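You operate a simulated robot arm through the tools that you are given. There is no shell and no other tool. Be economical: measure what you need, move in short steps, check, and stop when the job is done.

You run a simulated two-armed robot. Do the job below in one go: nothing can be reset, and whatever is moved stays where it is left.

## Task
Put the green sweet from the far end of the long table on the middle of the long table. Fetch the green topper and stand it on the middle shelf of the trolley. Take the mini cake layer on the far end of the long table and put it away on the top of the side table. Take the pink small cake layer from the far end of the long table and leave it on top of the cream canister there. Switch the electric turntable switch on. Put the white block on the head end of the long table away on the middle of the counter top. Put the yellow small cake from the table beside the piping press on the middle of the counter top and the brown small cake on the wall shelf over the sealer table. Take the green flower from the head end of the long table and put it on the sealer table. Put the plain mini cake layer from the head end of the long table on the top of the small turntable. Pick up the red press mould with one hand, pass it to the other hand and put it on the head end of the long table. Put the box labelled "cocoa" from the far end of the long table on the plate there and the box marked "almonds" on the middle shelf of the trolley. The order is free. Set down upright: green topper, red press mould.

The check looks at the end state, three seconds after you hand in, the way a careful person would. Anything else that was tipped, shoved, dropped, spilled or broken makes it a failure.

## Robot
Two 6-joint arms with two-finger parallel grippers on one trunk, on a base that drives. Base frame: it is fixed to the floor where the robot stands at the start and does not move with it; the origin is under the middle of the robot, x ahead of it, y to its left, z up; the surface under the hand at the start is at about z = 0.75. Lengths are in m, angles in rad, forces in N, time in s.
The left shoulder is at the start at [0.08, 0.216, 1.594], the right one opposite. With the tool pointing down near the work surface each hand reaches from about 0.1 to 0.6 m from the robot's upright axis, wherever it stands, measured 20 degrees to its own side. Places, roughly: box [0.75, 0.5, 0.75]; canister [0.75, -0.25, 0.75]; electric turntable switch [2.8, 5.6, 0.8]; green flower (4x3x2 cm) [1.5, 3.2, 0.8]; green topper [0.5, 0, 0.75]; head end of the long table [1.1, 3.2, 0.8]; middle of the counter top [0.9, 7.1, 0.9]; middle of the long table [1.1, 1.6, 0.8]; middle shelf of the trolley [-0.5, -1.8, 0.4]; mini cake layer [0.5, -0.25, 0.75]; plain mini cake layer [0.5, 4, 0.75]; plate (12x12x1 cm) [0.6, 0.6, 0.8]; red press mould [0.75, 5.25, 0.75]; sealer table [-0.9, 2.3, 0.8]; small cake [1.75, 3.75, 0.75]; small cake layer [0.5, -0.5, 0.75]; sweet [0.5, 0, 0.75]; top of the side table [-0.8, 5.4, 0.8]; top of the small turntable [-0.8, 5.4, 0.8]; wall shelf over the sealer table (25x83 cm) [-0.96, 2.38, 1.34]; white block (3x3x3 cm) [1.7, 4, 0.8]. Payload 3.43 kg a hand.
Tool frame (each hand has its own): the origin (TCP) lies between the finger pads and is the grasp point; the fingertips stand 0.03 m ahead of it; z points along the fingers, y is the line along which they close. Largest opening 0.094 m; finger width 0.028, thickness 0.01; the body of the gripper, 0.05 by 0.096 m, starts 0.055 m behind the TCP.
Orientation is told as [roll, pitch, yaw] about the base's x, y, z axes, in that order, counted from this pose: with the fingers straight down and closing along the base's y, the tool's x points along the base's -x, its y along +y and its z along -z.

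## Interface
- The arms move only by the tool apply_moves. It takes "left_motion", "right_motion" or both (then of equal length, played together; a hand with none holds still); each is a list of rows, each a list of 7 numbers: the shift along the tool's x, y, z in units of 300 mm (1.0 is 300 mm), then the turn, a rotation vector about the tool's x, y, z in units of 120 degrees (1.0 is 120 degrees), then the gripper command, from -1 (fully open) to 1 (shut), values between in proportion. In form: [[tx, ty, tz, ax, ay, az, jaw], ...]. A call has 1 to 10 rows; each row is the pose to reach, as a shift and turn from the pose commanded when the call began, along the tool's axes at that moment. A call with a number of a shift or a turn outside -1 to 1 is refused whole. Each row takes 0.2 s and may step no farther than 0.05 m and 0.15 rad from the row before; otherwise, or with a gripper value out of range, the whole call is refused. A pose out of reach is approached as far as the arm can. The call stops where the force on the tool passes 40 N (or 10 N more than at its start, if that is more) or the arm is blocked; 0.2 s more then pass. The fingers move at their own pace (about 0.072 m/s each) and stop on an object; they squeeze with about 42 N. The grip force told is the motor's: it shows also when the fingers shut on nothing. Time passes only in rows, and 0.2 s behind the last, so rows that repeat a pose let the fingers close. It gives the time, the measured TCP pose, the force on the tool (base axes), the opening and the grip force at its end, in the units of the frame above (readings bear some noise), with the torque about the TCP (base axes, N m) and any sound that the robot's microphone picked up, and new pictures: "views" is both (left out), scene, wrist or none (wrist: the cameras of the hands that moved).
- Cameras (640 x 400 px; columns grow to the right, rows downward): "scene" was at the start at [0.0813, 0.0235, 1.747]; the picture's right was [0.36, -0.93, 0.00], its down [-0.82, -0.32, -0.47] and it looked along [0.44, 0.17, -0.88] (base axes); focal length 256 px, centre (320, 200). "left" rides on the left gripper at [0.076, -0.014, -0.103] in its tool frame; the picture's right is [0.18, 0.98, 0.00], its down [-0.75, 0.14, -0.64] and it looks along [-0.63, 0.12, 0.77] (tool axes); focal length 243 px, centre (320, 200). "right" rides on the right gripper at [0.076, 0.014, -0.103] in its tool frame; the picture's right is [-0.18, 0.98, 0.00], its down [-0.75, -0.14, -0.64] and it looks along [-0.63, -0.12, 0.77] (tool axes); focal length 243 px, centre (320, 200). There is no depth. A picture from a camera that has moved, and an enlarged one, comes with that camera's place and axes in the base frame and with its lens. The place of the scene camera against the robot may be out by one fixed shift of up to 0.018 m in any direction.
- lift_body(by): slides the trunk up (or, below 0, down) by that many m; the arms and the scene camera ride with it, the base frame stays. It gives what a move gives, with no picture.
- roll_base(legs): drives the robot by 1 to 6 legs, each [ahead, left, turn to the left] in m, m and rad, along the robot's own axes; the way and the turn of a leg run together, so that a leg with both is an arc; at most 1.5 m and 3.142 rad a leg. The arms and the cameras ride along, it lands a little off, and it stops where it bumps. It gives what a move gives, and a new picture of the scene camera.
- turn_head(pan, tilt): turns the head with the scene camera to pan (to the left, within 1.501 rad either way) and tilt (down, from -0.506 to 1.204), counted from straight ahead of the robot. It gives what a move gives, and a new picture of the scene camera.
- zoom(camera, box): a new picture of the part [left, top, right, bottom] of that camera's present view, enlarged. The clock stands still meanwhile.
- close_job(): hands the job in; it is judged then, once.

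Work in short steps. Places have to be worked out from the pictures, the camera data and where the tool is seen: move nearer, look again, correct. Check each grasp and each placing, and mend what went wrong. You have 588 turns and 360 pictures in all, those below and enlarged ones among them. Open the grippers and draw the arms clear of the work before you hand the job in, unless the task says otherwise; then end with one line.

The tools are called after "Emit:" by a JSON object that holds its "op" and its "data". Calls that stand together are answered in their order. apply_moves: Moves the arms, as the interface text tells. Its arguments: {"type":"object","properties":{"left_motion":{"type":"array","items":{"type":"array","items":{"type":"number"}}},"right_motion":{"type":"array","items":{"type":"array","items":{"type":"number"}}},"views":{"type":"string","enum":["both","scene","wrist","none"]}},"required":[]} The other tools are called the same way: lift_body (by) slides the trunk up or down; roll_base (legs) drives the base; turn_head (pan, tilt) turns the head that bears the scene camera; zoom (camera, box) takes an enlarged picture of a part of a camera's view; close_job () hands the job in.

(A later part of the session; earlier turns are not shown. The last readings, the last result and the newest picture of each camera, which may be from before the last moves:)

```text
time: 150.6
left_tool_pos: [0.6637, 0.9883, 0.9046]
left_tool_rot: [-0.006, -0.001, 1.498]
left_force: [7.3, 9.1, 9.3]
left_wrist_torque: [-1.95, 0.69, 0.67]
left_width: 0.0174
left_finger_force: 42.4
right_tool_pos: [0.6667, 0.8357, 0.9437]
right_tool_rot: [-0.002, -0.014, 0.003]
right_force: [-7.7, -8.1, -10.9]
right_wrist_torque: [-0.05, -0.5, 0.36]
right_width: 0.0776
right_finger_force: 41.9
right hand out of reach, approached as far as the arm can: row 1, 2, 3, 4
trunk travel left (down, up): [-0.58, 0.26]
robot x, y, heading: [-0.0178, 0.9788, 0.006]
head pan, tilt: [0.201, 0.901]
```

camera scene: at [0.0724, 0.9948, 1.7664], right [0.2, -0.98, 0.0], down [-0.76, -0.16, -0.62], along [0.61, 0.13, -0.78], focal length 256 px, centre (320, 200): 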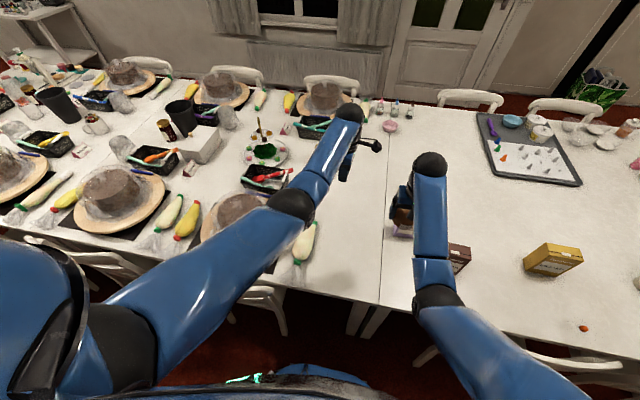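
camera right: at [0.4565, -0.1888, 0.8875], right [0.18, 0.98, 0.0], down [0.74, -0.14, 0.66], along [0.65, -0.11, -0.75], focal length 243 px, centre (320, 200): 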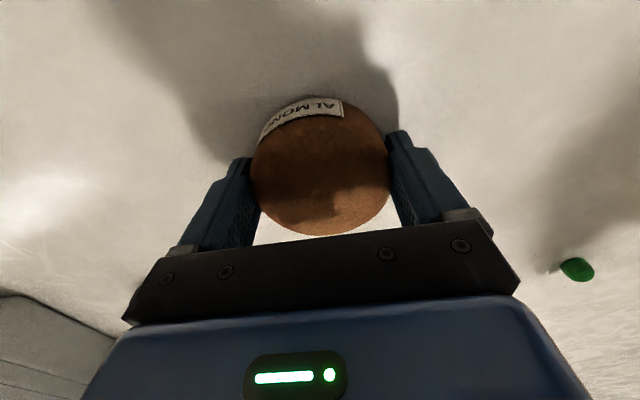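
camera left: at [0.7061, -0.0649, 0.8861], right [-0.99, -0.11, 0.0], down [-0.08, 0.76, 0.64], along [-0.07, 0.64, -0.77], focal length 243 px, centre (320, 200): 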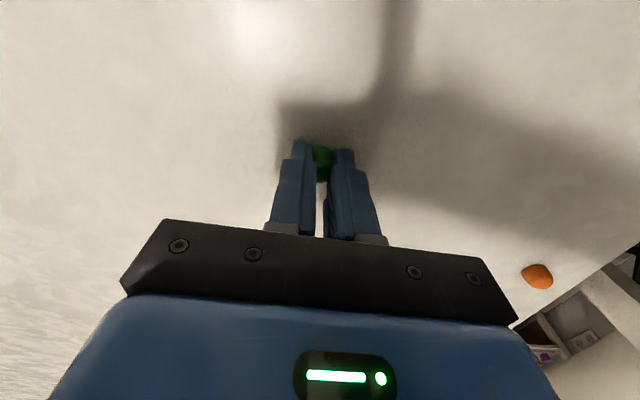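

The two hands touch each other (opposite ~10 N). I move the right hand away in −y right now.

Emit:
{"op": "apply_moves", "data": {"right_motion": [[0, -0.1, 0, 0, 0, 0, 1], [0, -0.2, 0, 0, 0, 0, 1], [0, -0.3, 0, 0, 0, 0, 1]], "views": "both"}}

```text
time: 151.4
left_tool_pos: [0.6624, 0.989, 0.9014]
left_tool_rot: [-0.001, -0.005, 1.494]
left_force: [0.4, -0.1, -0.2]
left_wrist_torque: [0.04, 0.0, 0.02]
left_width: 0.0171
left_finger_force: 42.0
right_tool_pos: [0.6676, 0.745, 0.9416]
right_tool_rot: [0.002, -0.023, 0.004]
right_force: [0.1, 0.0, -1.1]
right_wrist_torque: [0.0, -0.01, -0.01]
right_width: 0.0777
right_finger_force: 41.9
right hand out of reach, approached as far as the arm can: row 2, 3
trunk travel left (down, up): [-0.58, 0.26]
robot x, y, heading: [-0.0201, 0.9804, 0.007]
head pan, tilt: [0.201, 0.901]
camera scene: at [0.0789, 0.9938, 1.5159], right [0.2, -0.98, 0.0], down [-0.77, -0.16, -0.62], along [0.61, 0.13, -0.78], focal length 256 px, centre (320, 200)
camera right: at [0.5876, 0.759, 1.0428], right [0.18, 0.98, 0.01], down [0.74, -0.14, 0.66], along [0.65, -0.11, -0.75], focal length 243 px, centre (320, 200)
```

scene: 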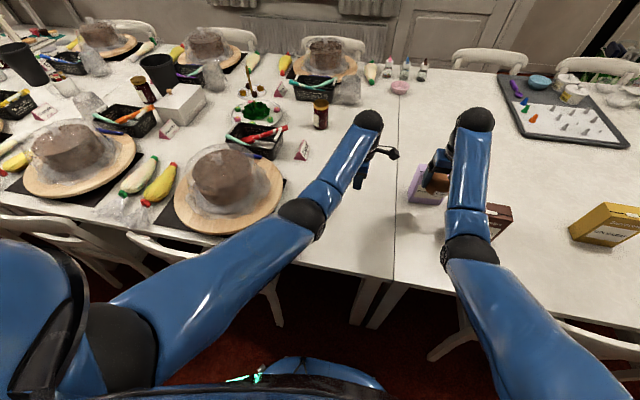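
right: 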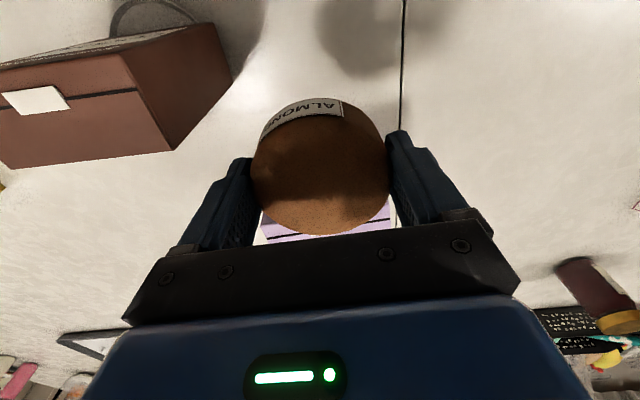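

Clear again. Lower the trunk 0.1 (right hand has clearance from lilac and cocoa boxes).

Emit:
{"op": "lift_body", "data": {"by": -0.1}}

Emit:
{"op": "apply_moves", "data": {"left_motion": [[0, 0, 0.03, 0, 0, 0, 1], [0, 0, 0.045, 0, 0, 0, 1], [0, 0, 0.055, 0, 0, 0, 1]], "views": "wrist"}}

```text
time: 152.8
left_tool_pos: [0.6614, 0.9902, 0.8034]
left_tool_rot: [0.0, -0.003, 1.494]
left_force: [-0.4, 0.4, -0.7]
left_wrist_torque: [0.02, -0.06, -0.02]
left_width: 0.0171
left_finger_force: 42.0
right_tool_pos: [0.6661, 0.746, 0.842]
right_tool_rot: [0.0, -0.023, 0.004]
right_force: [0.3, -0.4, -0.9]
right_wrist_torque: [0.02, -0.01, 0.01]
right_width: 0.0781
right_finger_force: 42.4
trunk travel left (down, up): [-0.48, 0.36]
robot x, y, heading: [-0.0139, 0.98, 0.007]
head pan, tilt: [0.201, 0.901]
```

```text
time: 153.6
left_tool_pos: [0.6624, 0.9885, 0.7856]
left_tool_rot: [-0.001, -0.002, 1.494]
left_force: [0.0, 0.5, -1.0]
left_wrist_torque: [-0.01, -0.04, -0.02]
left_width: 0.0172
left_finger_force: 42.1
right_tool_pos: [0.6663, 0.7454, 0.8403]
right_tool_rot: [0.0, -0.021, 0.005]
right_force: [-0.4, -0.4, 0.5]
right_wrist_torque: [0.02, 0.02, 0.02]
right_width: 0.0777
right_finger_force: 42.1
trunk travel left (down, up): [-0.48, 0.36]
robot x, y, heading: [-0.0178, 0.9819, 0.006]
head pan, tilt: [0.201, 0.901]
camera left: at [0.6704, 0.9098, 0.889], right [-0.99, -0.11, 0.0], down [-0.08, 0.76, 0.64], along [-0.07, 0.64, -0.76], focal length 243 px, centre (320, 200)
```

left: 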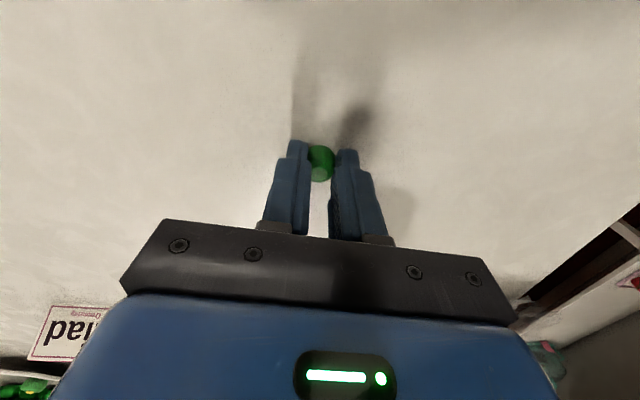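

Just above the table. Lower 2 mm and open, then rise.

Emit:
{"op": "apply_moves", "data": {"left_motion": [[0, 0, 0.006, 0, 0, 0, 1], [0, 0, 0.006, 0, 0, 0, 0.5], [0, 0, 0.006, 0, 0, 0, 0.2], [0, 0, 0.006, 0, 0, 0, -0.2], [0, 0, 0.006, 0, 0, 0, -0.2], [0, 0, -0.12, 0, 0, 0, -0.2], [0, 0, -0.25, 0, 0, 0, -0.2]], "views": "wrist"}}

```text
time: 155.2
left_tool_pos: [0.6625, 0.9877, 0.8608]
left_tool_rot: [0.0, -0.003, 1.493]
left_force: [0.0, 0.8, 0.5]
left_wrist_torque: [-0.03, 0.0, -0.03]
left_width: 0.0565
left_finger_force: 0.0
right_tool_pos: [0.6665, 0.7453, 0.8423]
right_tool_rot: [0.001, -0.023, 0.007]
right_force: [-0.1, 0.2, -1.0]
right_wrist_torque: [0.0, 0.01, 0.02]
right_width: 0.0777
right_finger_force: 42.4
trunk travel left (down, up): [-0.48, 0.36]
robot x, y, heading: [-0.0166, 0.9786, 0.006]
head pan, tilt: [0.201, 0.901]
camera left: at [0.6699, 0.9097, 0.9639], right [-0.99, -0.11, 0.0], down [-0.08, 0.76, 0.64], along [-0.07, 0.64, -0.76], focal length 243 px, centre (320, 200)
```

left: 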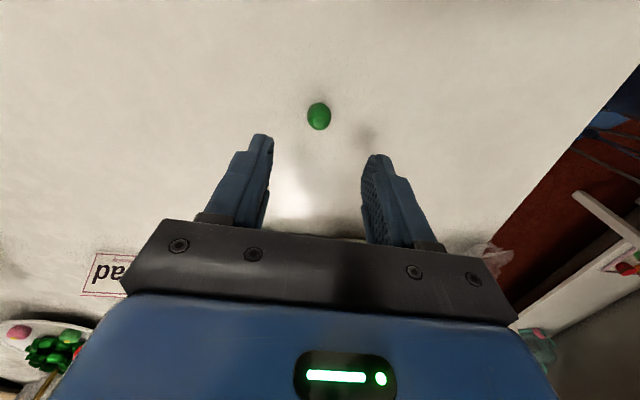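

The sweet rests at (0.663,0.989) on the middle segment. Now raise up, back off and drive left along the aisle toward the head end (plain mini layer near (0.5,4)).

Emit:
{"op": "lift_body", "data": {"by": 0.35}}

Emit:
{"op": "roll_base", "data": {"legs": [[-0.16, 0, 0], [0, 1.4, 0], [0, 1.4, 0]]}}

Emit:
{"op": "turn_head", "data": {"pan": 0.3, "tilt": 0.9}}

```text
time: 158.6
left_tool_pos: [0.6633, 0.9884, 1.2093]
left_tool_rot: [0.0, -0.004, 1.496]
left_force: [0.4, 0.6, 0.8]
left_wrist_torque: [0.0, 0.02, 0.01]
left_width: 0.0564
left_finger_force: 0.1
right_tool_pos: [0.6671, 0.7456, 1.191]
right_tool_rot: [0.0, -0.022, 0.004]
right_force: [-0.2, 0.3, -0.2]
right_wrist_torque: [0.02, -0.03, -0.01]
right_width: 0.0779
right_finger_force: 41.7
trunk travel left (down, up): [-0.83, 0.01]
robot x, y, heading: [-0.0191, 0.9808, 0.008]
head pan, tilt: [0.201, 0.901]
```

```text
time: 173.2
left_tool_pos: [0.5237, 3.7861, 1.2109]
left_tool_rot: [0.0, -0.002, 1.475]
left_force: [-0.6, -0.7, 0.4]
left_wrist_torque: [0.0, 0.01, -0.03]
left_width: 0.0564
left_finger_force: 0.0
right_tool_pos: [0.5246, 3.5439, 1.1901]
right_tool_rot: [0.001, -0.02, -0.012]
right_force: [0.6, 0.4, -0.6]
right_wrist_torque: [0.0, 0.0, 0.0]
right_width: 0.0778
right_finger_force: 41.5
trunk travel left (down, up): [-0.83, 0.01]
robot x, y, heading: [-0.1536, 3.7905, -0.004]
head pan, tilt: [0.201, 0.901]
camera scene: at [-0.0599, 3.8026, 1.7659], right [0.19, -0.98, 0.0], down [-0.77, -0.15, -0.62], along [0.61, 0.12, -0.78], focal length 256 px, centre (320, 200)
```

scene: 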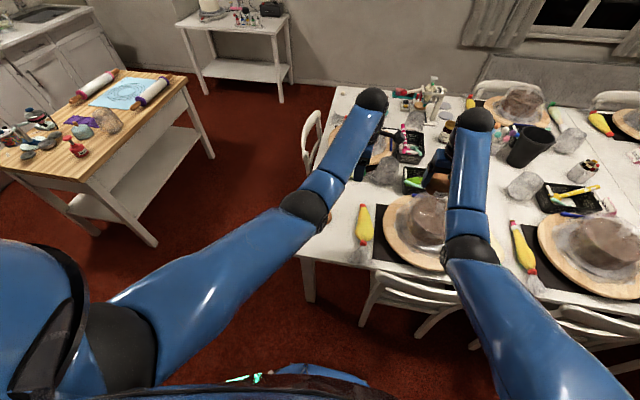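

```text
time: 173.9
left_tool_pos: [0.523, 3.787, 1.2126]
left_tool_rot: [0.0, -0.004, 1.476]
left_force: [-0.3, 0.6, 0.6]
left_wrist_torque: [-0.07, 0.01, 0.01]
left_width: 0.0563
left_finger_force: 0.2
right_tool_pos: [0.5243, 3.5457, 1.1908]
right_tool_rot: [0.002, -0.022, -0.011]
right_force: [0.5, -0.5, -0.7]
right_wrist_torque: [-0.01, -0.04, 0.01]
right_width: 0.0777
right_finger_force: 41.8
trunk travel left (down, up): [-0.83, 0.01]
robot x, y, heading: [-0.1579, 3.7899, -0.013]
head pan, tilt: [0.3, 0.901]
camera scene: at [-0.0616, 3.8106, 1.7659], right [0.28, -0.96, 0.0], down [-0.75, -0.22, -0.62], along [0.6, 0.18, -0.78], focal length 256 px, centre (320, 200)
```

scene: 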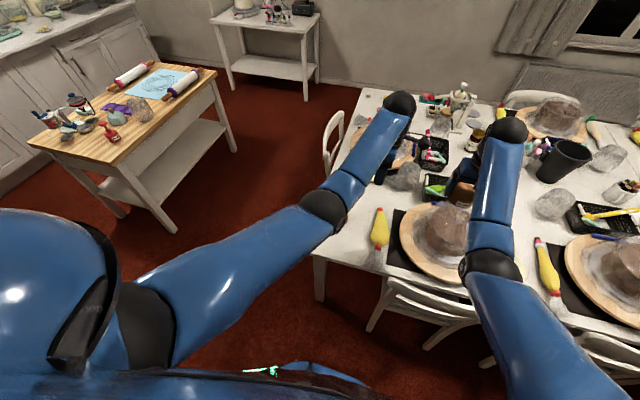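

Look for the plain mini layer with the left wrist camera and an enlarged scene view.

Emit:
{"op": "zoom", "data": {"camera": "left", "box": [0, 0, 640, 400]}}

Emit:
{"op": "zoom", "data": {"camera": "scene", "box": [310, 70, 550, 270]}}

Emit:
{"op": "zoom", "data": {"camera": "scene", "box": [20, 50, 250, 200]}}

```text
1.00 times, centred on (320, 200) of left (not enlarged: the box is as wide or as high as the picture)
camera zoom: at [0.53, 3.7089, 1.3133], right [-1.0, -0.09, 0.0], down [-0.07, 0.76, 0.64], along [-0.06, 0.64, -0.76], focal length 243 px, centre (320, 200)
```

zoom: 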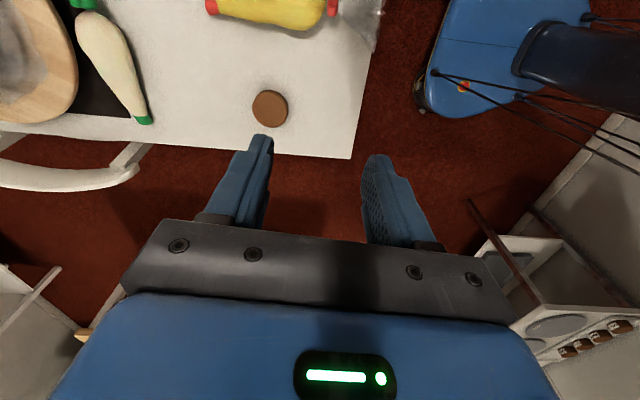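

```text
2.00 times, centred on (430, 170) of scene
camera zoom: at [-0.0616, 3.8106, 1.7659], right [0.28, -0.96, 0.0], down [-0.75, -0.22, -0.62], along [0.6, 0.18, -0.78], focal length 512 px, centre (100, 260)
```

zoom: 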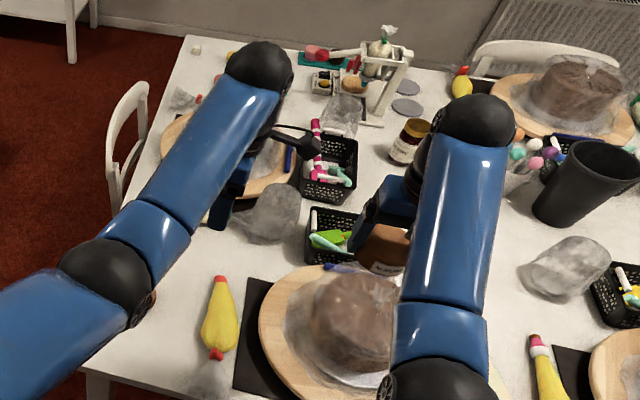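

```text
2.67 times, centred on (135, 125) of scene
camera zoom: at [-0.0616, 3.8106, 1.7659], right [0.28, -0.96, 0.0], down [-0.75, -0.22, -0.62], along [0.6, 0.18, -0.78], focal length 682 px, centre (813, 400)
```

zoom: 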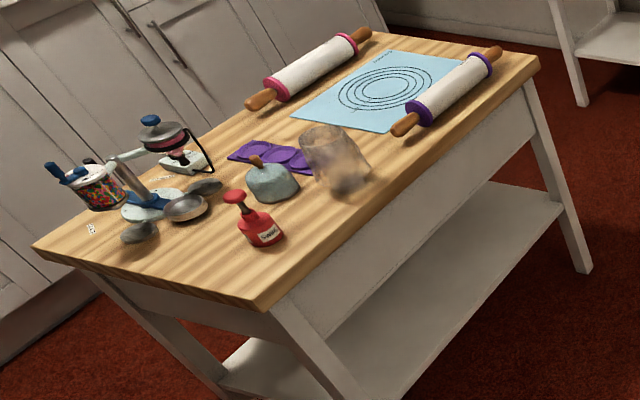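

Plain mini layer is at about (0.62,3.90). Advance 0.14 m and lower the trunk 0.17 (keeps the right-hand layer above the domed cakes).

Emit:
{"op": "roll_base", "data": {"legs": [[0.14, 0.03, 0.01]]}}

Emit:
{"op": "lift_body", "data": {"by": -0.17}}

Emit:
{"op": "apply_moves", "data": {"left_motion": [[-0.06, 0.03, 0.1, 0, 0, 0, -1], [-0.12, 0.07, 0.2, 0, 0, 0, -1], [-0.18, 0.1, 0.3, 0, 0, 0, -1], [-0.24, 0.12, 0.4, 0, 0, 0, -1], [-0.24, 0.12, 0.45, 0, 0, 0, -1]], "views": "wrist"}}

```text
time: 175.2
left_tool_pos: [0.6601, 3.8223, 1.2142]
left_tool_rot: [-0.003, -0.004, 1.486]
left_force: [-0.4, 0.3, 0.8]
left_wrist_torque: [0.0, -0.02, 0.01]
left_width: 0.0564
left_finger_force: 0.0
right_tool_pos: [0.6614, 3.5785, 1.1939]
right_tool_rot: [0.003, -0.027, -0.003]
right_force: [0.0, -1.0, -0.6]
right_wrist_torque: [-0.03, -0.02, 0.02]
right_width: 0.0778
right_finger_force: 42.5
trunk travel left (down, up): [-0.83, 0.01]
robot x, y, heading: [-0.0174, 3.8198, 0.001]
head pan, tilt: [0.3, 0.901]
camera scene: at [0.0712, 3.8399, 1.7665], right [0.29, -0.96, 0.0], down [-0.75, -0.23, -0.62], along [0.6, 0.18, -0.78], focal length 256 px, centre (320, 200)
```

scene: 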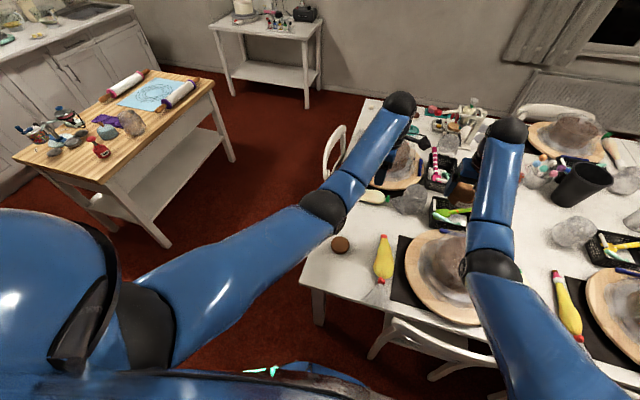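

```text
time: 177.2
left_tool_pos: [0.6628, 3.8237, 1.0418]
left_tool_rot: [0.0, -0.002, 1.486]
left_force: [0.3, -0.6, 1.2]
left_wrist_torque: [-0.01, 0.02, 0.0]
left_width: 0.0564
left_finger_force: 0.1
right_tool_pos: [0.6654, 3.582, 1.0215]
right_tool_rot: [0.0, -0.022, -0.002]
right_force: [0.1, 0.0, -1.2]
right_wrist_torque: [0.0, 0.0, -0.02]
right_width: 0.078
right_finger_force: 42.3
trunk travel left (down, up): [-0.66, 0.18]
robot x, y, heading: [-0.0164, 3.8248, -0.004]
head pan, tilt: [0.3, 0.901]
```

```text
time: 178.4
left_tool_pos: [0.6359, 3.8979, 0.9064]
left_tool_rot: [-0.001, -0.004, 1.484]
left_force: [-0.8, 0.2, 0.2]
left_wrist_torque: [0.01, -0.01, 0.02]
left_width: 0.094
left_finger_force: 0.0
right_tool_pos: [0.6662, 3.5811, 1.0205]
right_tool_rot: [0.001, -0.022, -0.002]
right_force: [-0.1, 0.5, -0.3]
right_wrist_torque: [-0.03, 0.02, 0.02]
right_width: 0.0776
right_finger_force: 42.3
trunk travel left (down, up): [-0.66, 0.18]
robot x, y, heading: [-0.0153, 3.8207, -0.004]
head pan, tilt: [0.3, 0.901]
camera left: at [0.6434, 3.8199, 1.0085], right [-0.99, -0.1, 0.0], down [-0.08, 0.76, 0.64], along [-0.06, 0.64, -0.77], focal length 243 px, centre (320, 200)
```

left: 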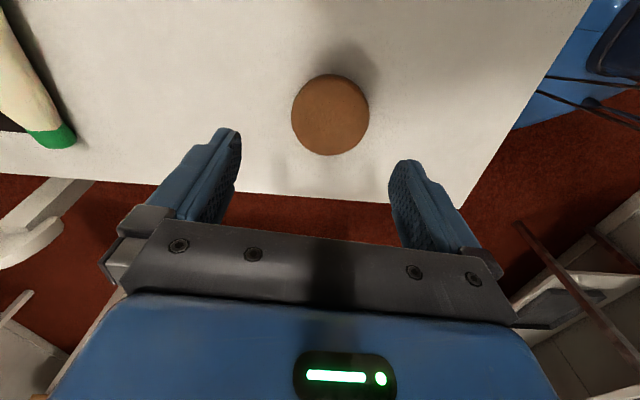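

Layer at (0.627,3.903). Centre and descend, then close.

Emit:
{"op": "apply_moves", "data": {"left_motion": [[-0.014, 0.031, 0.12, 0, 0, 0, -1], [-0.014, 0.031, 0.24, 0, 0, 0, -1], [-0.014, 0.031, 0.34, 0, 0, 0, -1], [-0.014, 0.031, 0.405, 0, 0, 0, -1], [-0.014, 0.031, 0.405, 0, 0, 0, 1], [-0.014, 0.031, 0.405, 0, 0, 0, 1], [-0.014, 0.031, 0.405, 0, 0, 0, 1]], "views": "wrist"}}

```text
time: 180.0
left_tool_pos: [0.6242, 3.9038, 0.7856]
left_tool_rot: [-0.001, -0.003, 1.486]
left_force: [0.8, 1.2, 0.4]
left_wrist_torque: [-0.02, -0.01, 0.0]
left_width: 0.0779
left_finger_force: 42.1
right_tool_pos: [0.6675, 3.5802, 1.0211]
right_tool_rot: [0.0, -0.023, -0.001]
right_force: [-0.7, 0.4, -0.6]
right_wrist_torque: [0.04, -0.04, 0.02]
right_width: 0.0779
right_finger_force: 42.3
trunk travel left (down, up): [-0.66, 0.18]
robot x, y, heading: [-0.0143, 3.8153, -0.004]
head pan, tilt: [0.3, 0.901]
camera left: at [0.6321, 3.8252, 0.8877], right [-0.99, -0.1, 0.0], down [-0.08, 0.76, 0.64], along [-0.06, 0.64, -0.77], focal length 243 px, centre (320, 200)
```

left: 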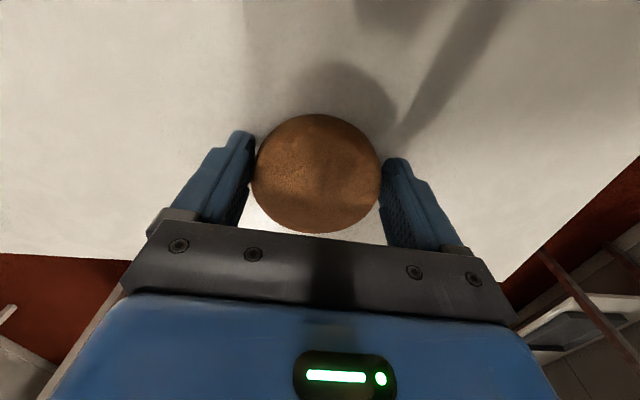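

Held (0.078). Lift, raise trunk, back off, turn left to face +y and look at the side table.

Emit:
{"op": "apply_moves", "data": {"left_motion": [[0, 0, -0.15, 0, 0, 0, 1], [0, 0, -0.3, 0, 0, 0, 1], [0, 0, -0.45, 0, 0, 0, 1], [0, 0, -0.6, 0, 0, 0, 1]], "views": "none"}}

Emit:
{"op": "lift_body", "data": {"by": 0.17}}

Emit:
{"op": "roll_base", "data": {"legs": [[-0.2, 0, 0], [0, 0, 1.57], [0.5, 0, 0]]}}

Emit:
{"op": "turn_head", "data": {"pan": 0.6, "tilt": 0.6}}

```text
time: 181.0
left_tool_pos: [0.6253, 3.9043, 0.9641]
left_tool_rot: [-0.001, -0.003, 1.487]
left_force: [-1.2, 0.0, 0.3]
left_wrist_torque: [0.02, 0.0, -0.02]
left_width: 0.0784
left_finger_force: 41.8
right_tool_pos: [0.6658, 3.5813, 1.0203]
right_tool_rot: [0.0, -0.022, 0.0]
right_force: [-0.4, -0.3, -0.3]
right_wrist_torque: [-0.01, -0.01, 0.03]
right_width: 0.0777
right_finger_force: 42.1
trunk travel left (down, up): [-0.66, 0.18]
robot x, y, heading: [-0.0183, 3.8183, 0.001]
head pan, tilt: [0.3, 0.901]
```

```text
time: 182.9
left_tool_pos: [0.6266, 3.9042, 1.1343]
left_tool_rot: [0.001, -0.003, 1.486]
left_force: [0.8, -0.6, -1.0]
left_wrist_torque: [-0.02, -0.01, -0.01]
left_width: 0.078
left_finger_force: 41.6
right_tool_pos: [0.6666, 3.5806, 1.1906]
right_tool_rot: [0.001, -0.024, -0.001]
right_force: [0.9, 0.2, -0.3]
right_wrist_torque: [-0.05, 0.01, -0.04]
right_width: 0.0777
right_finger_force: 42.5
trunk travel left (down, up): [-0.83, 0.01]
robot x, y, heading: [-0.0141, 3.8169, 0.003]
head pan, tilt: [0.3, 0.901]
```

```text
time: 190.8
left_tool_pos: [-0.2748, 4.9558, 1.137]
left_tool_rot: [-0.003, -0.003, 3.034]
left_force: [0.0, -0.3, -1.3]
left_wrist_torque: [-0.01, -0.04, -0.01]
left_width: 0.0781
left_finger_force: 42.1
right_tool_pos: [0.0492, 4.9884, 1.1914]
right_tool_rot: [0.001, -0.025, 1.546]
right_force: [-0.2, -0.2, 0.3]
right_wrist_torque: [-0.02, 0.04, -0.01]
right_width: 0.0779
right_finger_force: 42.1
trunk travel left (down, up): [-0.83, 0.01]
robot x, y, heading: [-0.205, 4.3137, 1.551]
head pan, tilt: [0.3, 0.901]
camera scene: at [-0.2339, 4.4139, 1.7662], right [0.96, 0.27, 0.0], down [0.21, -0.75, -0.62], along [-0.17, 0.6, -0.78], focal length 256 px, centre (320, 200)
```

scene: 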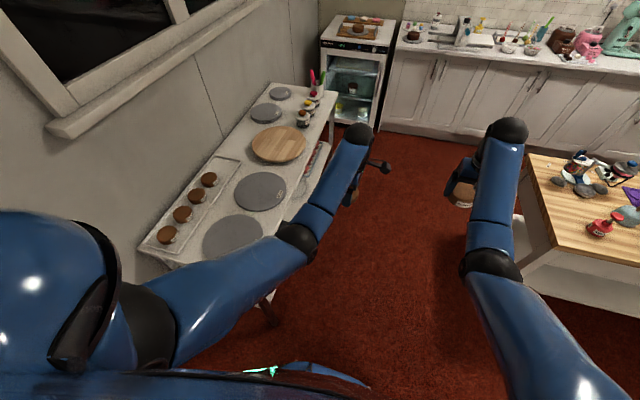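

```text
time: 191.6
left_tool_pos: [-0.2751, 4.9574, 1.1348]
left_tool_rot: [-0.001, -0.005, 3.034]
left_force: [-1.0, -0.8, 0.1]
left_wrist_torque: [-0.01, 0.04, 0.02]
left_width: 0.0781
left_finger_force: 42.1
right_tool_pos: [0.0487, 4.9903, 1.1915]
right_tool_rot: [0.003, -0.023, 1.547]
right_force: [-0.1, -0.3, -1.0]
right_wrist_torque: [0.0, 0.01, -0.02]
right_width: 0.0778
right_finger_force: 41.8
trunk travel left (down, up): [-0.83, 0.01]
robot x, y, heading: [-0.2045, 4.3105, 1.544]
head pan, tilt: [0.6, 0.6]
camera scene: at [-0.2612, 4.4182, 1.7907], right [0.84, 0.54, 0.0], down [0.31, -0.47, -0.82], along [-0.45, 0.69, -0.57], focal length 256 px, centre (320, 200)
```

scene: 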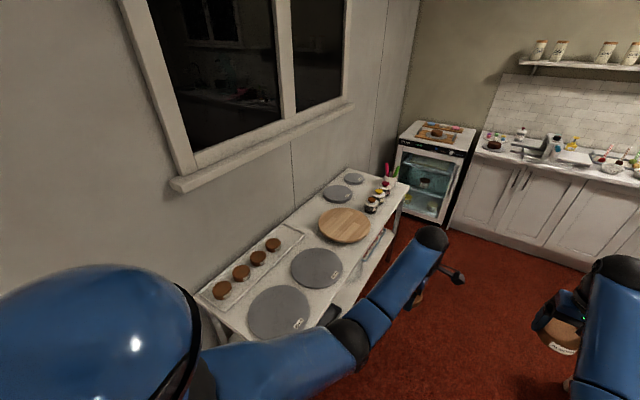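

Zoom on the side table to identify the small turntable.

Emit:
{"op": "zoom", "data": {"camera": "scene", "box": [190, 160, 420, 350]}}

```text
2.11 times, centred on (305, 255) of scene
camera zoom: at [-0.2612, 4.4182, 1.7907], right [0.84, 0.54, 0.0], down [0.31, -0.47, -0.82], along [-0.45, 0.69, -0.57], focal length 538 px, centre (352, 84)
```

zoom: 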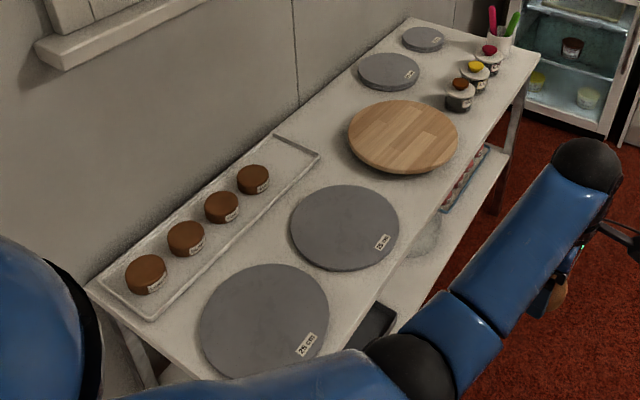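

The raised wooden disc at about (-0.77,5.46) is the small turntable; the grey discs are size boards. Free table surface for the almond layer is near (-0.66,5.28). I shift right for clearance, turn to face -x and slide along.

Emit:
{"op": "roll_base", "data": {"legs": [[0.1, -0.27, 0], [0, 0, 1.598], [0, -0.65, 0]]}}

Emit:
{"op": "turn_head", "data": {"pan": -0.1, "tilt": 1.0}}

```text
time: 200.6
left_tool_pos: [-0.5669, 4.9849, 1.1342]
left_tool_rot: [0.0, -0.002, -1.67]
left_force: [0.5, 0.0, -0.8]
left_wrist_torque: [0.02, -0.03, -0.01]
left_width: 0.0778
left_finger_force: 41.9
right_tool_pos: [-0.6032, 5.3077, 1.1921]
right_tool_rot: [-0.001, -0.023, 3.124]
right_force: [-0.2, -0.8, -0.9]
right_wrist_torque: [0.02, -0.01, 0.0]
right_width: 0.078
right_finger_force: 42.2
trunk travel left (down, up): [-0.83, 0.01]
robot x, y, heading: [0.0762, 5.0619, 3.123]
head pan, tilt: [0.6, 0.6]
camera scene: at [-0.0373, 5.0103, 1.7906], right [-0.55, 0.83, 0.0], down [0.47, 0.31, -0.82], along [-0.69, -0.45, -0.57], focal length 256 px, centre (320, 200)
```

scene: 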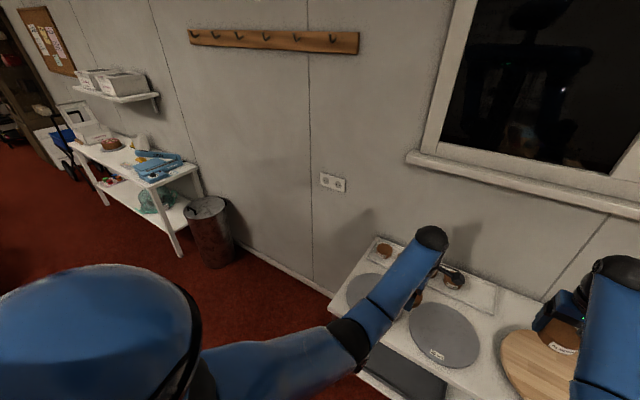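

```text
time: 201.7
left_tool_pos: [-0.5679, 4.9875, 1.1341]
left_tool_rot: [0.0, -0.004, -1.67]
left_force: [-0.2, 0.0, -1.0]
left_wrist_torque: [0.01, 0.01, 0.0]
left_width: 0.0782
left_finger_force: 41.5
right_tool_pos: [-0.6023, 5.3109, 1.1907]
right_tool_rot: [0.003, -0.024, 3.124]
right_force: [0.7, 0.9, -0.4]
right_wrist_torque: [0.03, 0.01, 0.02]
right_width: 0.0778
right_finger_force: 42.3
trunk travel left (down, up): [-0.83, 0.01]
robot x, y, heading: [0.0752, 5.0589, 3.132]
head pan, tilt: [-0.099, 1.0]
camera scene: at [-0.0326, 5.0705, 1.7587], right [0.12, 0.99, 0.0], down [0.84, -0.1, -0.54], along [-0.54, 0.06, -0.84], focal length 256 px, centre (320, 200)
```

scene: 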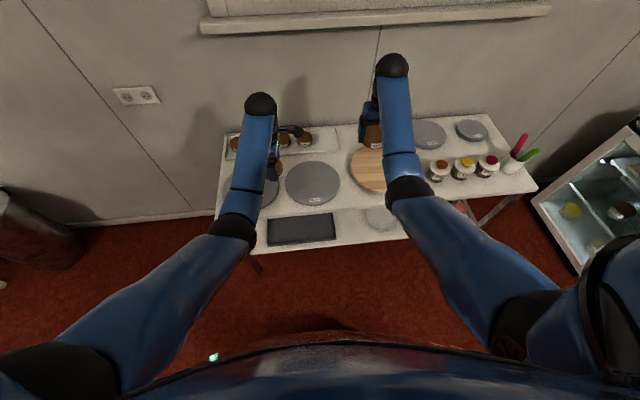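

The front strip between the grey board and the turntable is the free spot; get a closer view with the right wrist camera.

Emit:
{"op": "zoom", "data": {"camera": "right", "box": [0, 0, 640, 400]}}

Emit:
{"op": "zoom", "data": {"camera": "left", "box": [0, 0, 640, 400]}}

Emit:
{"op": "zoom", "data": {"camera": "scene", "box": [200, 90, 560, 260]}}

```text
1.00 times, centred on (320, 200) of right (not enlarged: the box is as wide or as high as the picture)
camera zoom: at [-0.5251, 5.2957, 1.2926], right [-0.2, -0.98, 0.01], down [-0.74, 0.15, 0.66], along [-0.65, 0.13, -0.75], focal length 243 px, centre (320, 200)
```

zoom: 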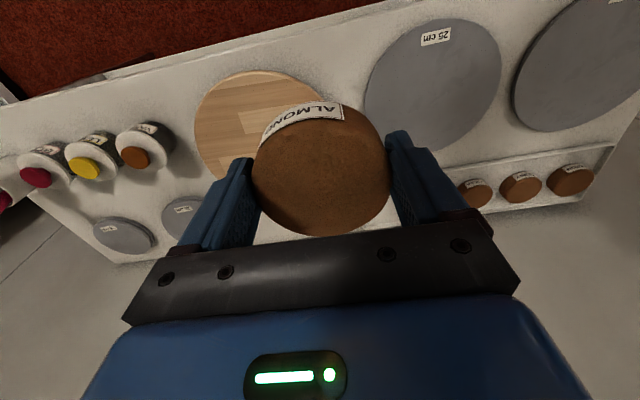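

```text
1.00 times, centred on (320, 200) of left (not enlarged: the box is as wide or as high as the picture)
camera zoom: at [-0.5743, 5.0638, 1.2369], right [1.0, 0.08, 0.0], down [0.07, -0.76, 0.64], along [0.05, -0.64, -0.76], focal length 243 px, centre (320, 200)
```

zoom: 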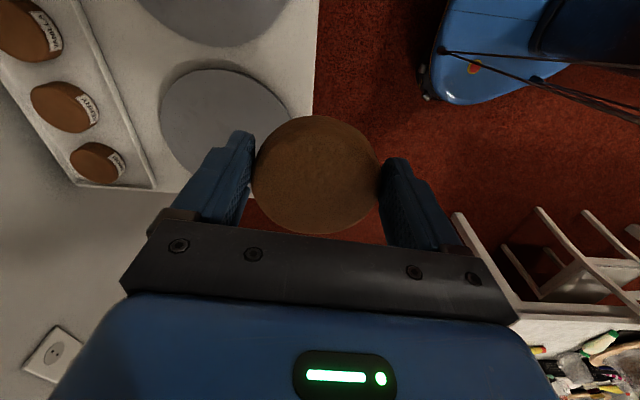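

```text
1.78 times, centred on (380, 175) of scene
camera zoom: at [-0.0326, 5.0705, 1.7587], right [0.12, 0.99, 0.0], down [0.84, -0.1, -0.54], along [-0.54, 0.06, -0.84], focal length 455 px, centre (213, 244)
```

zoom: 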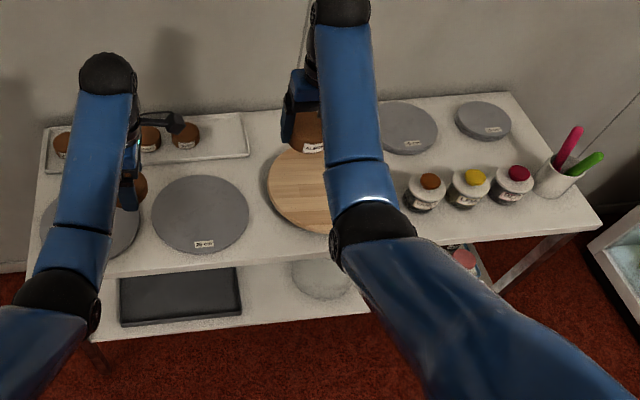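

Measured: board c(-0.711,5.108), turntable c(-0.75,5.455) r≈0.135, table edge x≈-0.59. The spot (-0.645,5.282) gives >2 cm clearance. Advance 0.12 m, lower 0.2 and position the right hand.

Emit:
{"op": "roll_base", "data": {"legs": [[0.1, 0, 0]]}}

Emit:
{"op": "lift_body", "data": {"by": -0.2}}

Emit:
{"op": "apply_moves", "data": {"right_motion": [[0.06, 0.03, 0.08, 0, 0, 0, 1], [0.12, 0.06, 0.16, 0, 0, 0, 1], [0.19, 0.09, 0.24, 0, 0, 0, 1], [0.19, 0.09, 0.3, 0, 0, 0, 1]], "views": "wrist"}}

```text
time: 202.9
left_tool_pos: [-0.6553, 4.9911, 1.143]
left_tool_rot: [-0.008, -0.003, -1.673]
left_force: [0.9, -1.0, 0.0]
left_wrist_torque: [0.0, 0.06, -0.03]
left_width: 0.0781
left_finger_force: 42.2
right_tool_pos: [-0.689, 5.3141, 1.1983]
right_tool_rot: [0.0, -0.035, 3.123]
right_force: [0.4, 0.1, 0.8]
right_wrist_torque: [0.0, 0.06, 0.02]
right_width: 0.0779
right_finger_force: 42.2
trunk travel left (down, up): [-0.83, 0.01]
robot x, y, heading: [-0.0216, 5.063, 3.122]
head pan, tilt: [-0.099, 1.0]
camera scene: at [-0.114, 5.0715, 1.76], right [0.12, 0.99, 0.0], down [0.83, -0.1, -0.55], along [-0.55, 0.06, -0.83], focal length 256 px, centre (320, 200)
```

scene: 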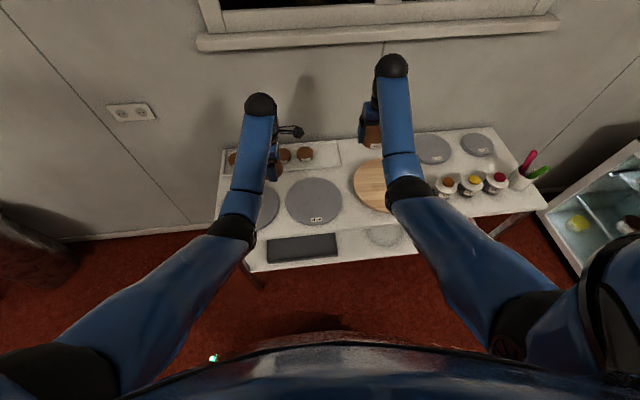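

```text
time: 205.0
left_tool_pos: [-0.6667, 4.9912, 0.9336]
left_tool_rot: [0.0, -0.004, -1.673]
left_force: [0.3, 0.0, -1.0]
left_wrist_torque: [0.02, 0.0, 0.0]
left_width: 0.078
left_finger_force: 41.8
right_tool_pos: [-0.7028, 5.3135, 0.9904]
right_tool_rot: [-0.001, -0.022, 3.122]
right_force: [-0.1, 0.6, 0.1]
right_wrist_torque: [0.01, -0.03, -0.02]
right_width: 0.0778
right_finger_force: 42.0
trunk travel left (down, up): [-0.63, 0.21]
robot x, y, heading: [-0.0245, 5.0633, 3.123]
head pan, tilt: [-0.099, 1.0]
```

```text
time: 206.0
left_tool_pos: [-0.6678, 4.99, 0.9339]
left_tool_rot: [0.0, -0.006, -1.673]
left_force: [0.3, 0.1, 0.3]
left_wrist_torque: [0.0, -0.03, 0.0]
left_width: 0.0779
left_finger_force: 42.1
right_tool_pos: [-0.6494, 5.2848, 0.8984]
right_tool_rot: [0.0, -0.024, 3.123]
right_force: [0.2, 0.4, -0.3]
right_wrist_torque: [0.0, -0.02, 0.03]
right_width: 0.0778
right_finger_force: 42.0
trunk travel left (down, up): [-0.63, 0.21]
robot x, y, heading: [-0.0247, 5.0609, 3.121]
head pan, tilt: [-0.099, 1.0]
camera right: at [-0.5717, 5.2701, 1.001], right [-0.2, -0.98, 0.0], down [-0.74, 0.16, 0.66], along [-0.65, 0.13, -0.75], focal length 243 px, centre (320, 200)
```

right: 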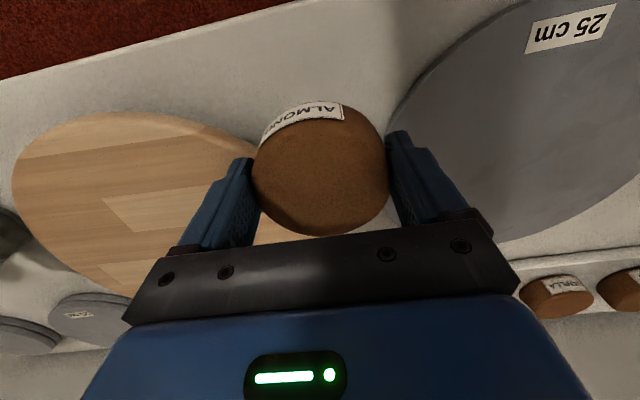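

The gap fits: board edge at y≈5.215 and turntable edge at y≈5.358 for fingers at 5.23–5.34. Descend slowly.

Emit:
{"op": "apply_moves", "data": {"right_motion": [[0, -0.005, 0.1, 0, 0, 0, 1], [0, -0.005, 0.19, 0, 0, 0, 1], [0, -0.005, 0.22, 0, 0, 0, 1], [0, -0.005, 0.24, 0, 0, 0, 1], [0, -0.005, 0.25, 0, 0, 0, 1], [0, -0.005, 0.258, 0, 0, 0, 1]], "views": "wrist"}}

```text
time: 206.8
left_tool_pos: [-0.6635, 4.9871, 0.9367]
left_tool_rot: [-0.003, -0.002, -1.674]
left_force: [-0.7, 0.0, -0.9]
left_wrist_torque: [-0.04, 0.0, -0.02]
left_width: 0.0777
left_finger_force: 42.1
right_tool_pos: [-0.6498, 5.2822, 0.8476]
right_tool_rot: [0.0, -0.037, 3.125]
right_force: [13.9, -12.0, 28.4]
right_wrist_torque: [1.1, -0.03, -0.51]
right_width: 0.0778
right_finger_force: 42.3
trunk travel left (down, up): [-0.63, 0.21]
robot x, y, heading: [-0.0214, 5.0639, 3.128]
head pan, tilt: [-0.099, 1.0]
stopped in row 3 (right hand): the force on the tool passed its limit at 53 N (the readings are from after the stop); the commanded pose is now the measured one
camera right: at [-0.5705, 5.2676, 0.9484], right [-0.2, -0.98, 0.01], down [-0.73, 0.15, 0.67], along [-0.66, 0.13, -0.74], focal length 243 px, centre (320, 200)
```

right: 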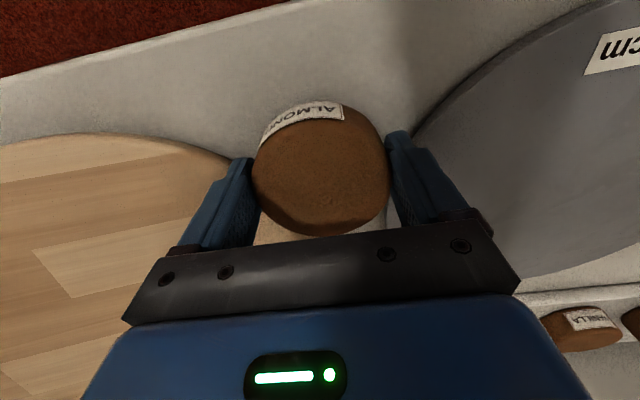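

Contact with sideways force away from the turntable: the layer touches the wooden rim. Raise and re-measure.

Emit:
{"op": "apply_moves", "data": {"right_motion": [[0, 0, -0.08, 0, 0, 0, 1], [0, 0, -0.16, 0, 0, 0, 1], [0, 0, -0.3, 0, 0, 0, 1]], "views": "both"}}

```text
time: 207.6
left_tool_pos: [-0.6648, 4.9879, 0.9339]
left_tool_rot: [0.0, -0.002, -1.673]
left_force: [0.2, 0.3, -0.5]
left_wrist_torque: [-0.01, -0.03, -0.01]
left_width: 0.0776
left_finger_force: 42.2
right_tool_pos: [-0.6433, 5.2832, 0.9307]
right_tool_rot: [-0.001, -0.028, 3.124]
right_force: [0.5, -0.2, -0.6]
right_wrist_torque: [0.01, -0.01, 0.04]
right_width: 0.0779
right_finger_force: 42.4
trunk travel left (down, up): [-0.63, 0.21]
robot x, y, heading: [-0.0238, 5.0607, 3.117]
head pan, tilt: [-0.099, 1.0]
camera scene: at [-0.1305, 5.0696, 1.5586], right [0.12, 0.99, 0.0], down [0.84, -0.1, -0.54], along [-0.54, 0.06, -0.84], focal length 256 px, centre (320, 200)
camera right: at [-0.5676, 5.268, 1.0328], right [-0.2, -0.98, 0.01], down [-0.73, 0.15, 0.66], along [-0.65, 0.13, -0.75], focal length 243 px, centre (320, 200)
```

scene: 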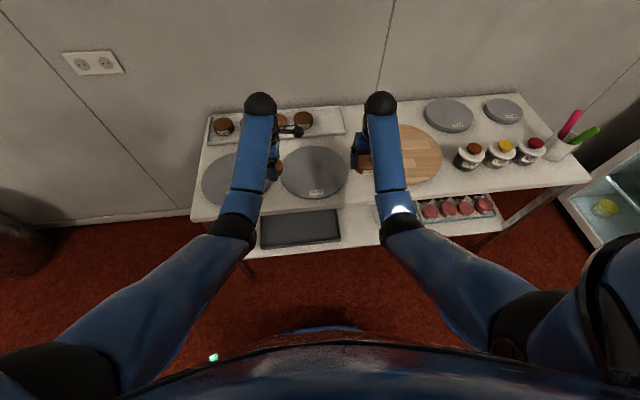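
right: 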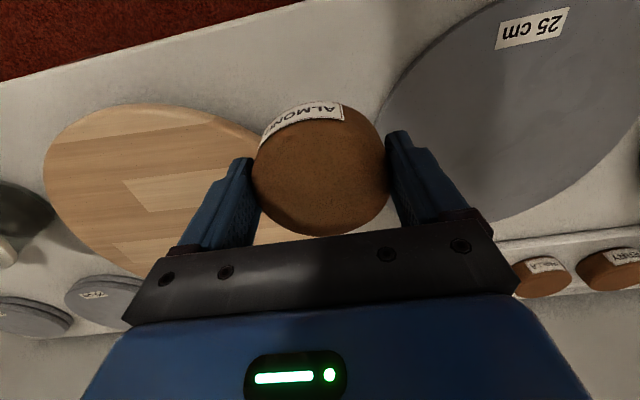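

Triangulating gives board tops at z≈0.817, so the table is at ≈0.81: that contact was the table itself. Correct the slight pitch and set down slowly again.

Emit:
{"op": "apply_moves", "data": {"right_motion": [[0.01, -0.003, 0.1, 0, 0.012, 0, 1], [0.018, -0.003, 0.2, 0, 0.012, 0, 1], [0.018, -0.003, 0.255, 0, 0.012, 0, 1], [0.018, -0.003, 0.262, 0, 0.012, 0, 1], [0.018, -0.003, 0.268, 0, 0.012, 0, 1]], "views": "none"}}

```text
time: 208.8
left_tool_pos: [-0.667, 4.989, 0.9354]
left_tool_rot: [0.001, -0.004, -1.675]
left_force: [0.4, -0.7, 0.1]
left_wrist_torque: [-0.01, 0.06, -0.01]
left_width: 0.0781
left_finger_force: 42.3
right_tool_pos: [-0.6458, 5.2866, 0.8508]
right_tool_rot: [0.0, -0.004, 3.122]
right_force: [-0.2, -1.0, 0.0]
right_wrist_torque: [0.05, 0.02, -0.01]
right_width: 0.0777
right_finger_force: 41.6
trunk travel left (down, up): [-0.63, 0.21]
robot x, y, heading: [-0.0187, 5.0602, 3.131]
head pan, tilt: [-0.099, 1.0]
```

Emit:
{"op": "apply_moves", "data": {"right_motion": [[0, 0, 0.006, 0, 0, 0, 1], [0, 0, 0.012, 0, 0, 0, 1], [0, 0, 0.018, 0, 0, 0, 1]], "views": "wrist"}}

```text
time: 209.6
left_tool_pos: [-0.6647, 4.989, 0.9335]
left_tool_rot: [0.0, -0.003, -1.675]
left_force: [0.5, -0.1, -0.1]
left_wrist_torque: [-0.01, 0.0, -0.03]
left_width: 0.0778
left_finger_force: 41.9
right_tool_pos: [-0.6452, 5.2868, 0.8457]
right_tool_rot: [0.0, -0.002, 3.122]
right_force: [0.1, 0.4, -1.4]
right_wrist_torque: [-0.02, -0.02, 0.02]
right_width: 0.0777
right_finger_force: 41.7
trunk travel left (down, up): [-0.63, 0.21]
robot x, y, heading: [-0.0216, 5.0626, 3.122]
head pan, tilt: [-0.099, 1.0]
camera right: at [-0.5698, 5.2714, 0.9488], right [-0.2, -0.98, 0.0], down [-0.75, 0.16, 0.65], along [-0.63, 0.13, -0.76], focal length 243 px, centre (320, 200)
```

right: 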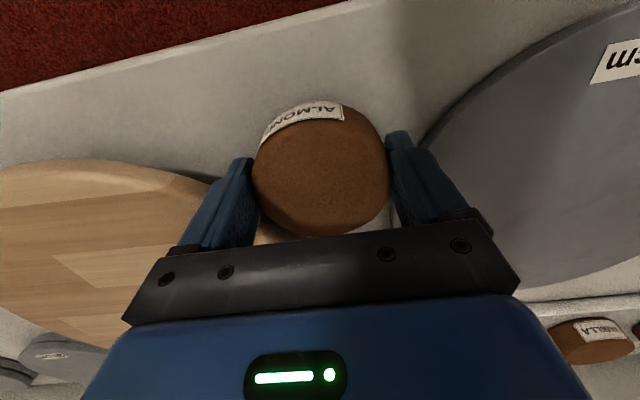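

No contact yet; continue in 2 mm steps.

Emit:
{"op": "apply_moves", "data": {"right_motion": [[0, 0, 0.007, 0, 0, 0, 1], [0, 0, 0.014, 0, 0, 0, 1], [0, 0, 0.02, 0, 0, 0, 1], [0, 0, 0.027, 0, 0, 0, 1]], "views": "none"}}

```text
time: 210.6
left_tool_pos: [-0.6627, 4.9879, 0.9355]
left_tool_rot: [-0.002, -0.001, -1.671]
left_force: [-0.5, -0.2, -1.2]
left_wrist_torque: [0.01, 0.05, 0.01]
left_width: 0.0781
left_finger_force: 41.7
right_tool_pos: [-0.6427, 5.2846, 0.8398]
right_tool_rot: [-0.001, -0.007, 3.123]
right_force: [3.8, -3.6, 14.7]
right_wrist_torque: [0.82, 0.19, -0.11]
right_width: 0.078
right_finger_force: 42.0
trunk travel left (down, up): [-0.63, 0.21]
robot x, y, heading: [-0.0242, 5.0665, 3.127]
head pan, tilt: [-0.099, 1.0]
```

The torque points to the +y finger touching the turntable rim. I raise and rotate the hand ~84° so the fingers straddle along x instead.

Emit:
{"op": "apply_moves", "data": {"right_motion": [[0, 0, -0.1, 0, 0, 0, 1], [0, 0, -0.2, 0, 0, 0, 1]], "views": "none"}}

Emit:
{"op": "apply_moves", "data": {"right_motion": [[0, 0, 0, 0, 0, 0.07, 1], [0, 0, 0, 0, 0, 0.14, 1], [0, 0, 0, 0, 0, 0.21, 1], [0, 0, 0, 0, 0, 0.28, 1], [0, 0, 0, 0, 0, 0.35, 1], [0, 0, 0, 0, 0, 0.42, 1], [0, 0, 0, 0, 0, 0.49, 1], [0, 0, 0, 0, 0, 0.56, 1], [0, 0, 0, 0, 0, 0.63, 1], [0, 0, 0, 0, 0, 0.7, 1]], "views": "wrist"}}

```text
time: 211.2
left_tool_pos: [-0.6653, 4.9885, 0.9344]
left_tool_rot: [0.0, -0.001, -1.672]
left_force: [0.2, 0.1, -0.8]
left_wrist_torque: [-0.03, -0.01, -0.03]
left_width: 0.0781
left_finger_force: 41.9
right_tool_pos: [-0.6436, 5.2863, 0.898]
right_tool_rot: [0.0, -0.004, 3.123]
right_force: [-1.2, -0.5, 0.1]
right_wrist_torque: [0.0, 0.01, 0.0]
right_width: 0.0777
right_finger_force: 42.1
trunk travel left (down, up): [-0.63, 0.21]
robot x, y, heading: [-0.0254, 5.0591, 3.118]
head pan, tilt: [-0.099, 1.0]
```

```text
time: 213.4
left_tool_pos: [-0.6656, 4.99, 0.9348]
left_tool_rot: [0.001, -0.004, -1.673]
left_force: [0.2, 0.4, -0.6]
left_wrist_torque: [0.0, -0.01, -0.02]
left_width: 0.0779
left_finger_force: 42.2
right_tool_pos: [-0.6435, 5.2867, 0.8978]
right_tool_rot: [0.007, 0.0, 1.652]
right_force: [0.3, -0.2, -0.1]
right_wrist_torque: [0.02, 0.02, 0.02]
right_width: 0.0779
right_finger_force: 41.7
trunk travel left (down, up): [-0.63, 0.21]
robot x, y, heading: [-0.0247, 5.0595, 3.119]
head pan, tilt: [-0.099, 1.0]
camera right: at [-0.6525, 5.2099, 1.0015], right [-0.99, 0.1, 0.0], down [0.08, 0.76, 0.64], along [0.06, 0.64, -0.77], focal length 243 px, centre (320, 200)
```

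right: 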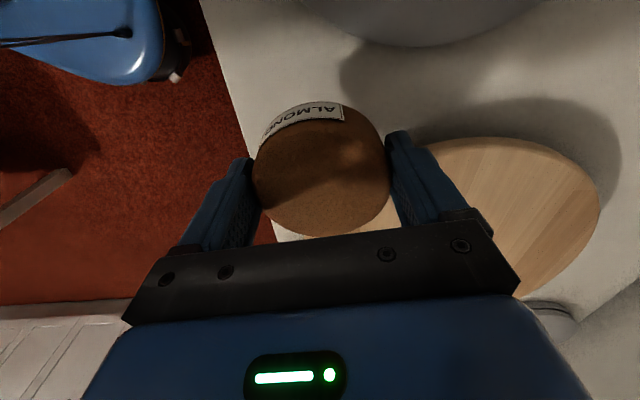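

Clearances look good now. Descend: coarse to 0.846 then fine.

Emit:
{"op": "apply_moves", "data": {"right_motion": [[0, 0, 0.09, 0, 0, 0, 1], [0, 0, 0.16, 0, 0, 0, 1], [0, 0, 0.175, 0, 0, 0, 1], [0, 0, 0.185, 0, 0, 0, 1], [0, 0, 0.192, 0, 0, 0, 1]], "views": "none"}}

```text
time: 214.6
left_tool_pos: [-0.6667, 4.99, 0.9347]
left_tool_rot: [0.001, -0.004, -1.673]
left_force: [-0.9, -0.1, -0.8]
left_wrist_torque: [-0.03, 0.0, 0.05]
left_width: 0.0777
left_finger_force: 42.1
right_tool_pos: [-0.6447, 5.2864, 0.8395]
right_tool_rot: [0.006, -0.002, 1.657]
right_force: [0.7, 0.4, -0.4]
right_wrist_torque: [0.0, -0.02, 0.0]
right_width: 0.0776
right_finger_force: 42.4
trunk travel left (down, up): [-0.63, 0.21]
robot x, y, heading: [-0.0259, 5.0647, 3.119]
head pan, tilt: [-0.099, 1.0]
```

Emit:
{"op": "apply_moves", "data": {"right_motion": [[0, 0, 0.01, 0, 0, 0, 1], [0, 0, 0.02, 0, 0, 0, 1], [0, 0, 0.03, 0, 0, 0, 1], [0, 0, 0.04, 0, 0, 0, 1], [0, 0, 0.048, 0, 0, 0, 1]], "views": "none"}}

```text
time: 215.7
left_tool_pos: [-0.664, 4.9901, 0.9361]
left_tool_rot: [-0.001, -0.001, -1.675]
left_force: [-0.4, 0.5, -0.5]
left_wrist_torque: [0.02, -0.02, 0.0]
left_width: 0.0779
left_finger_force: 41.9
right_tool_pos: [-0.6472, 5.2865, 0.8355]
right_tool_rot: [0.019, -0.006, 1.655]
right_force: [10.1, -2.1, 23.7]
right_wrist_torque: [0.61, -0.94, -0.34]
right_width: 0.0781
right_finger_force: 41.4
trunk travel left (down, up): [-0.63, 0.21]
robot x, y, heading: [-0.0241, 5.0609, 3.122]
head pan, tilt: [-0.099, 1.0]
stopped in row 5 (right hand): the force on the tool passed its limit at 42 N (the readings are from after the stop); the commanded pose is now the measured one
```

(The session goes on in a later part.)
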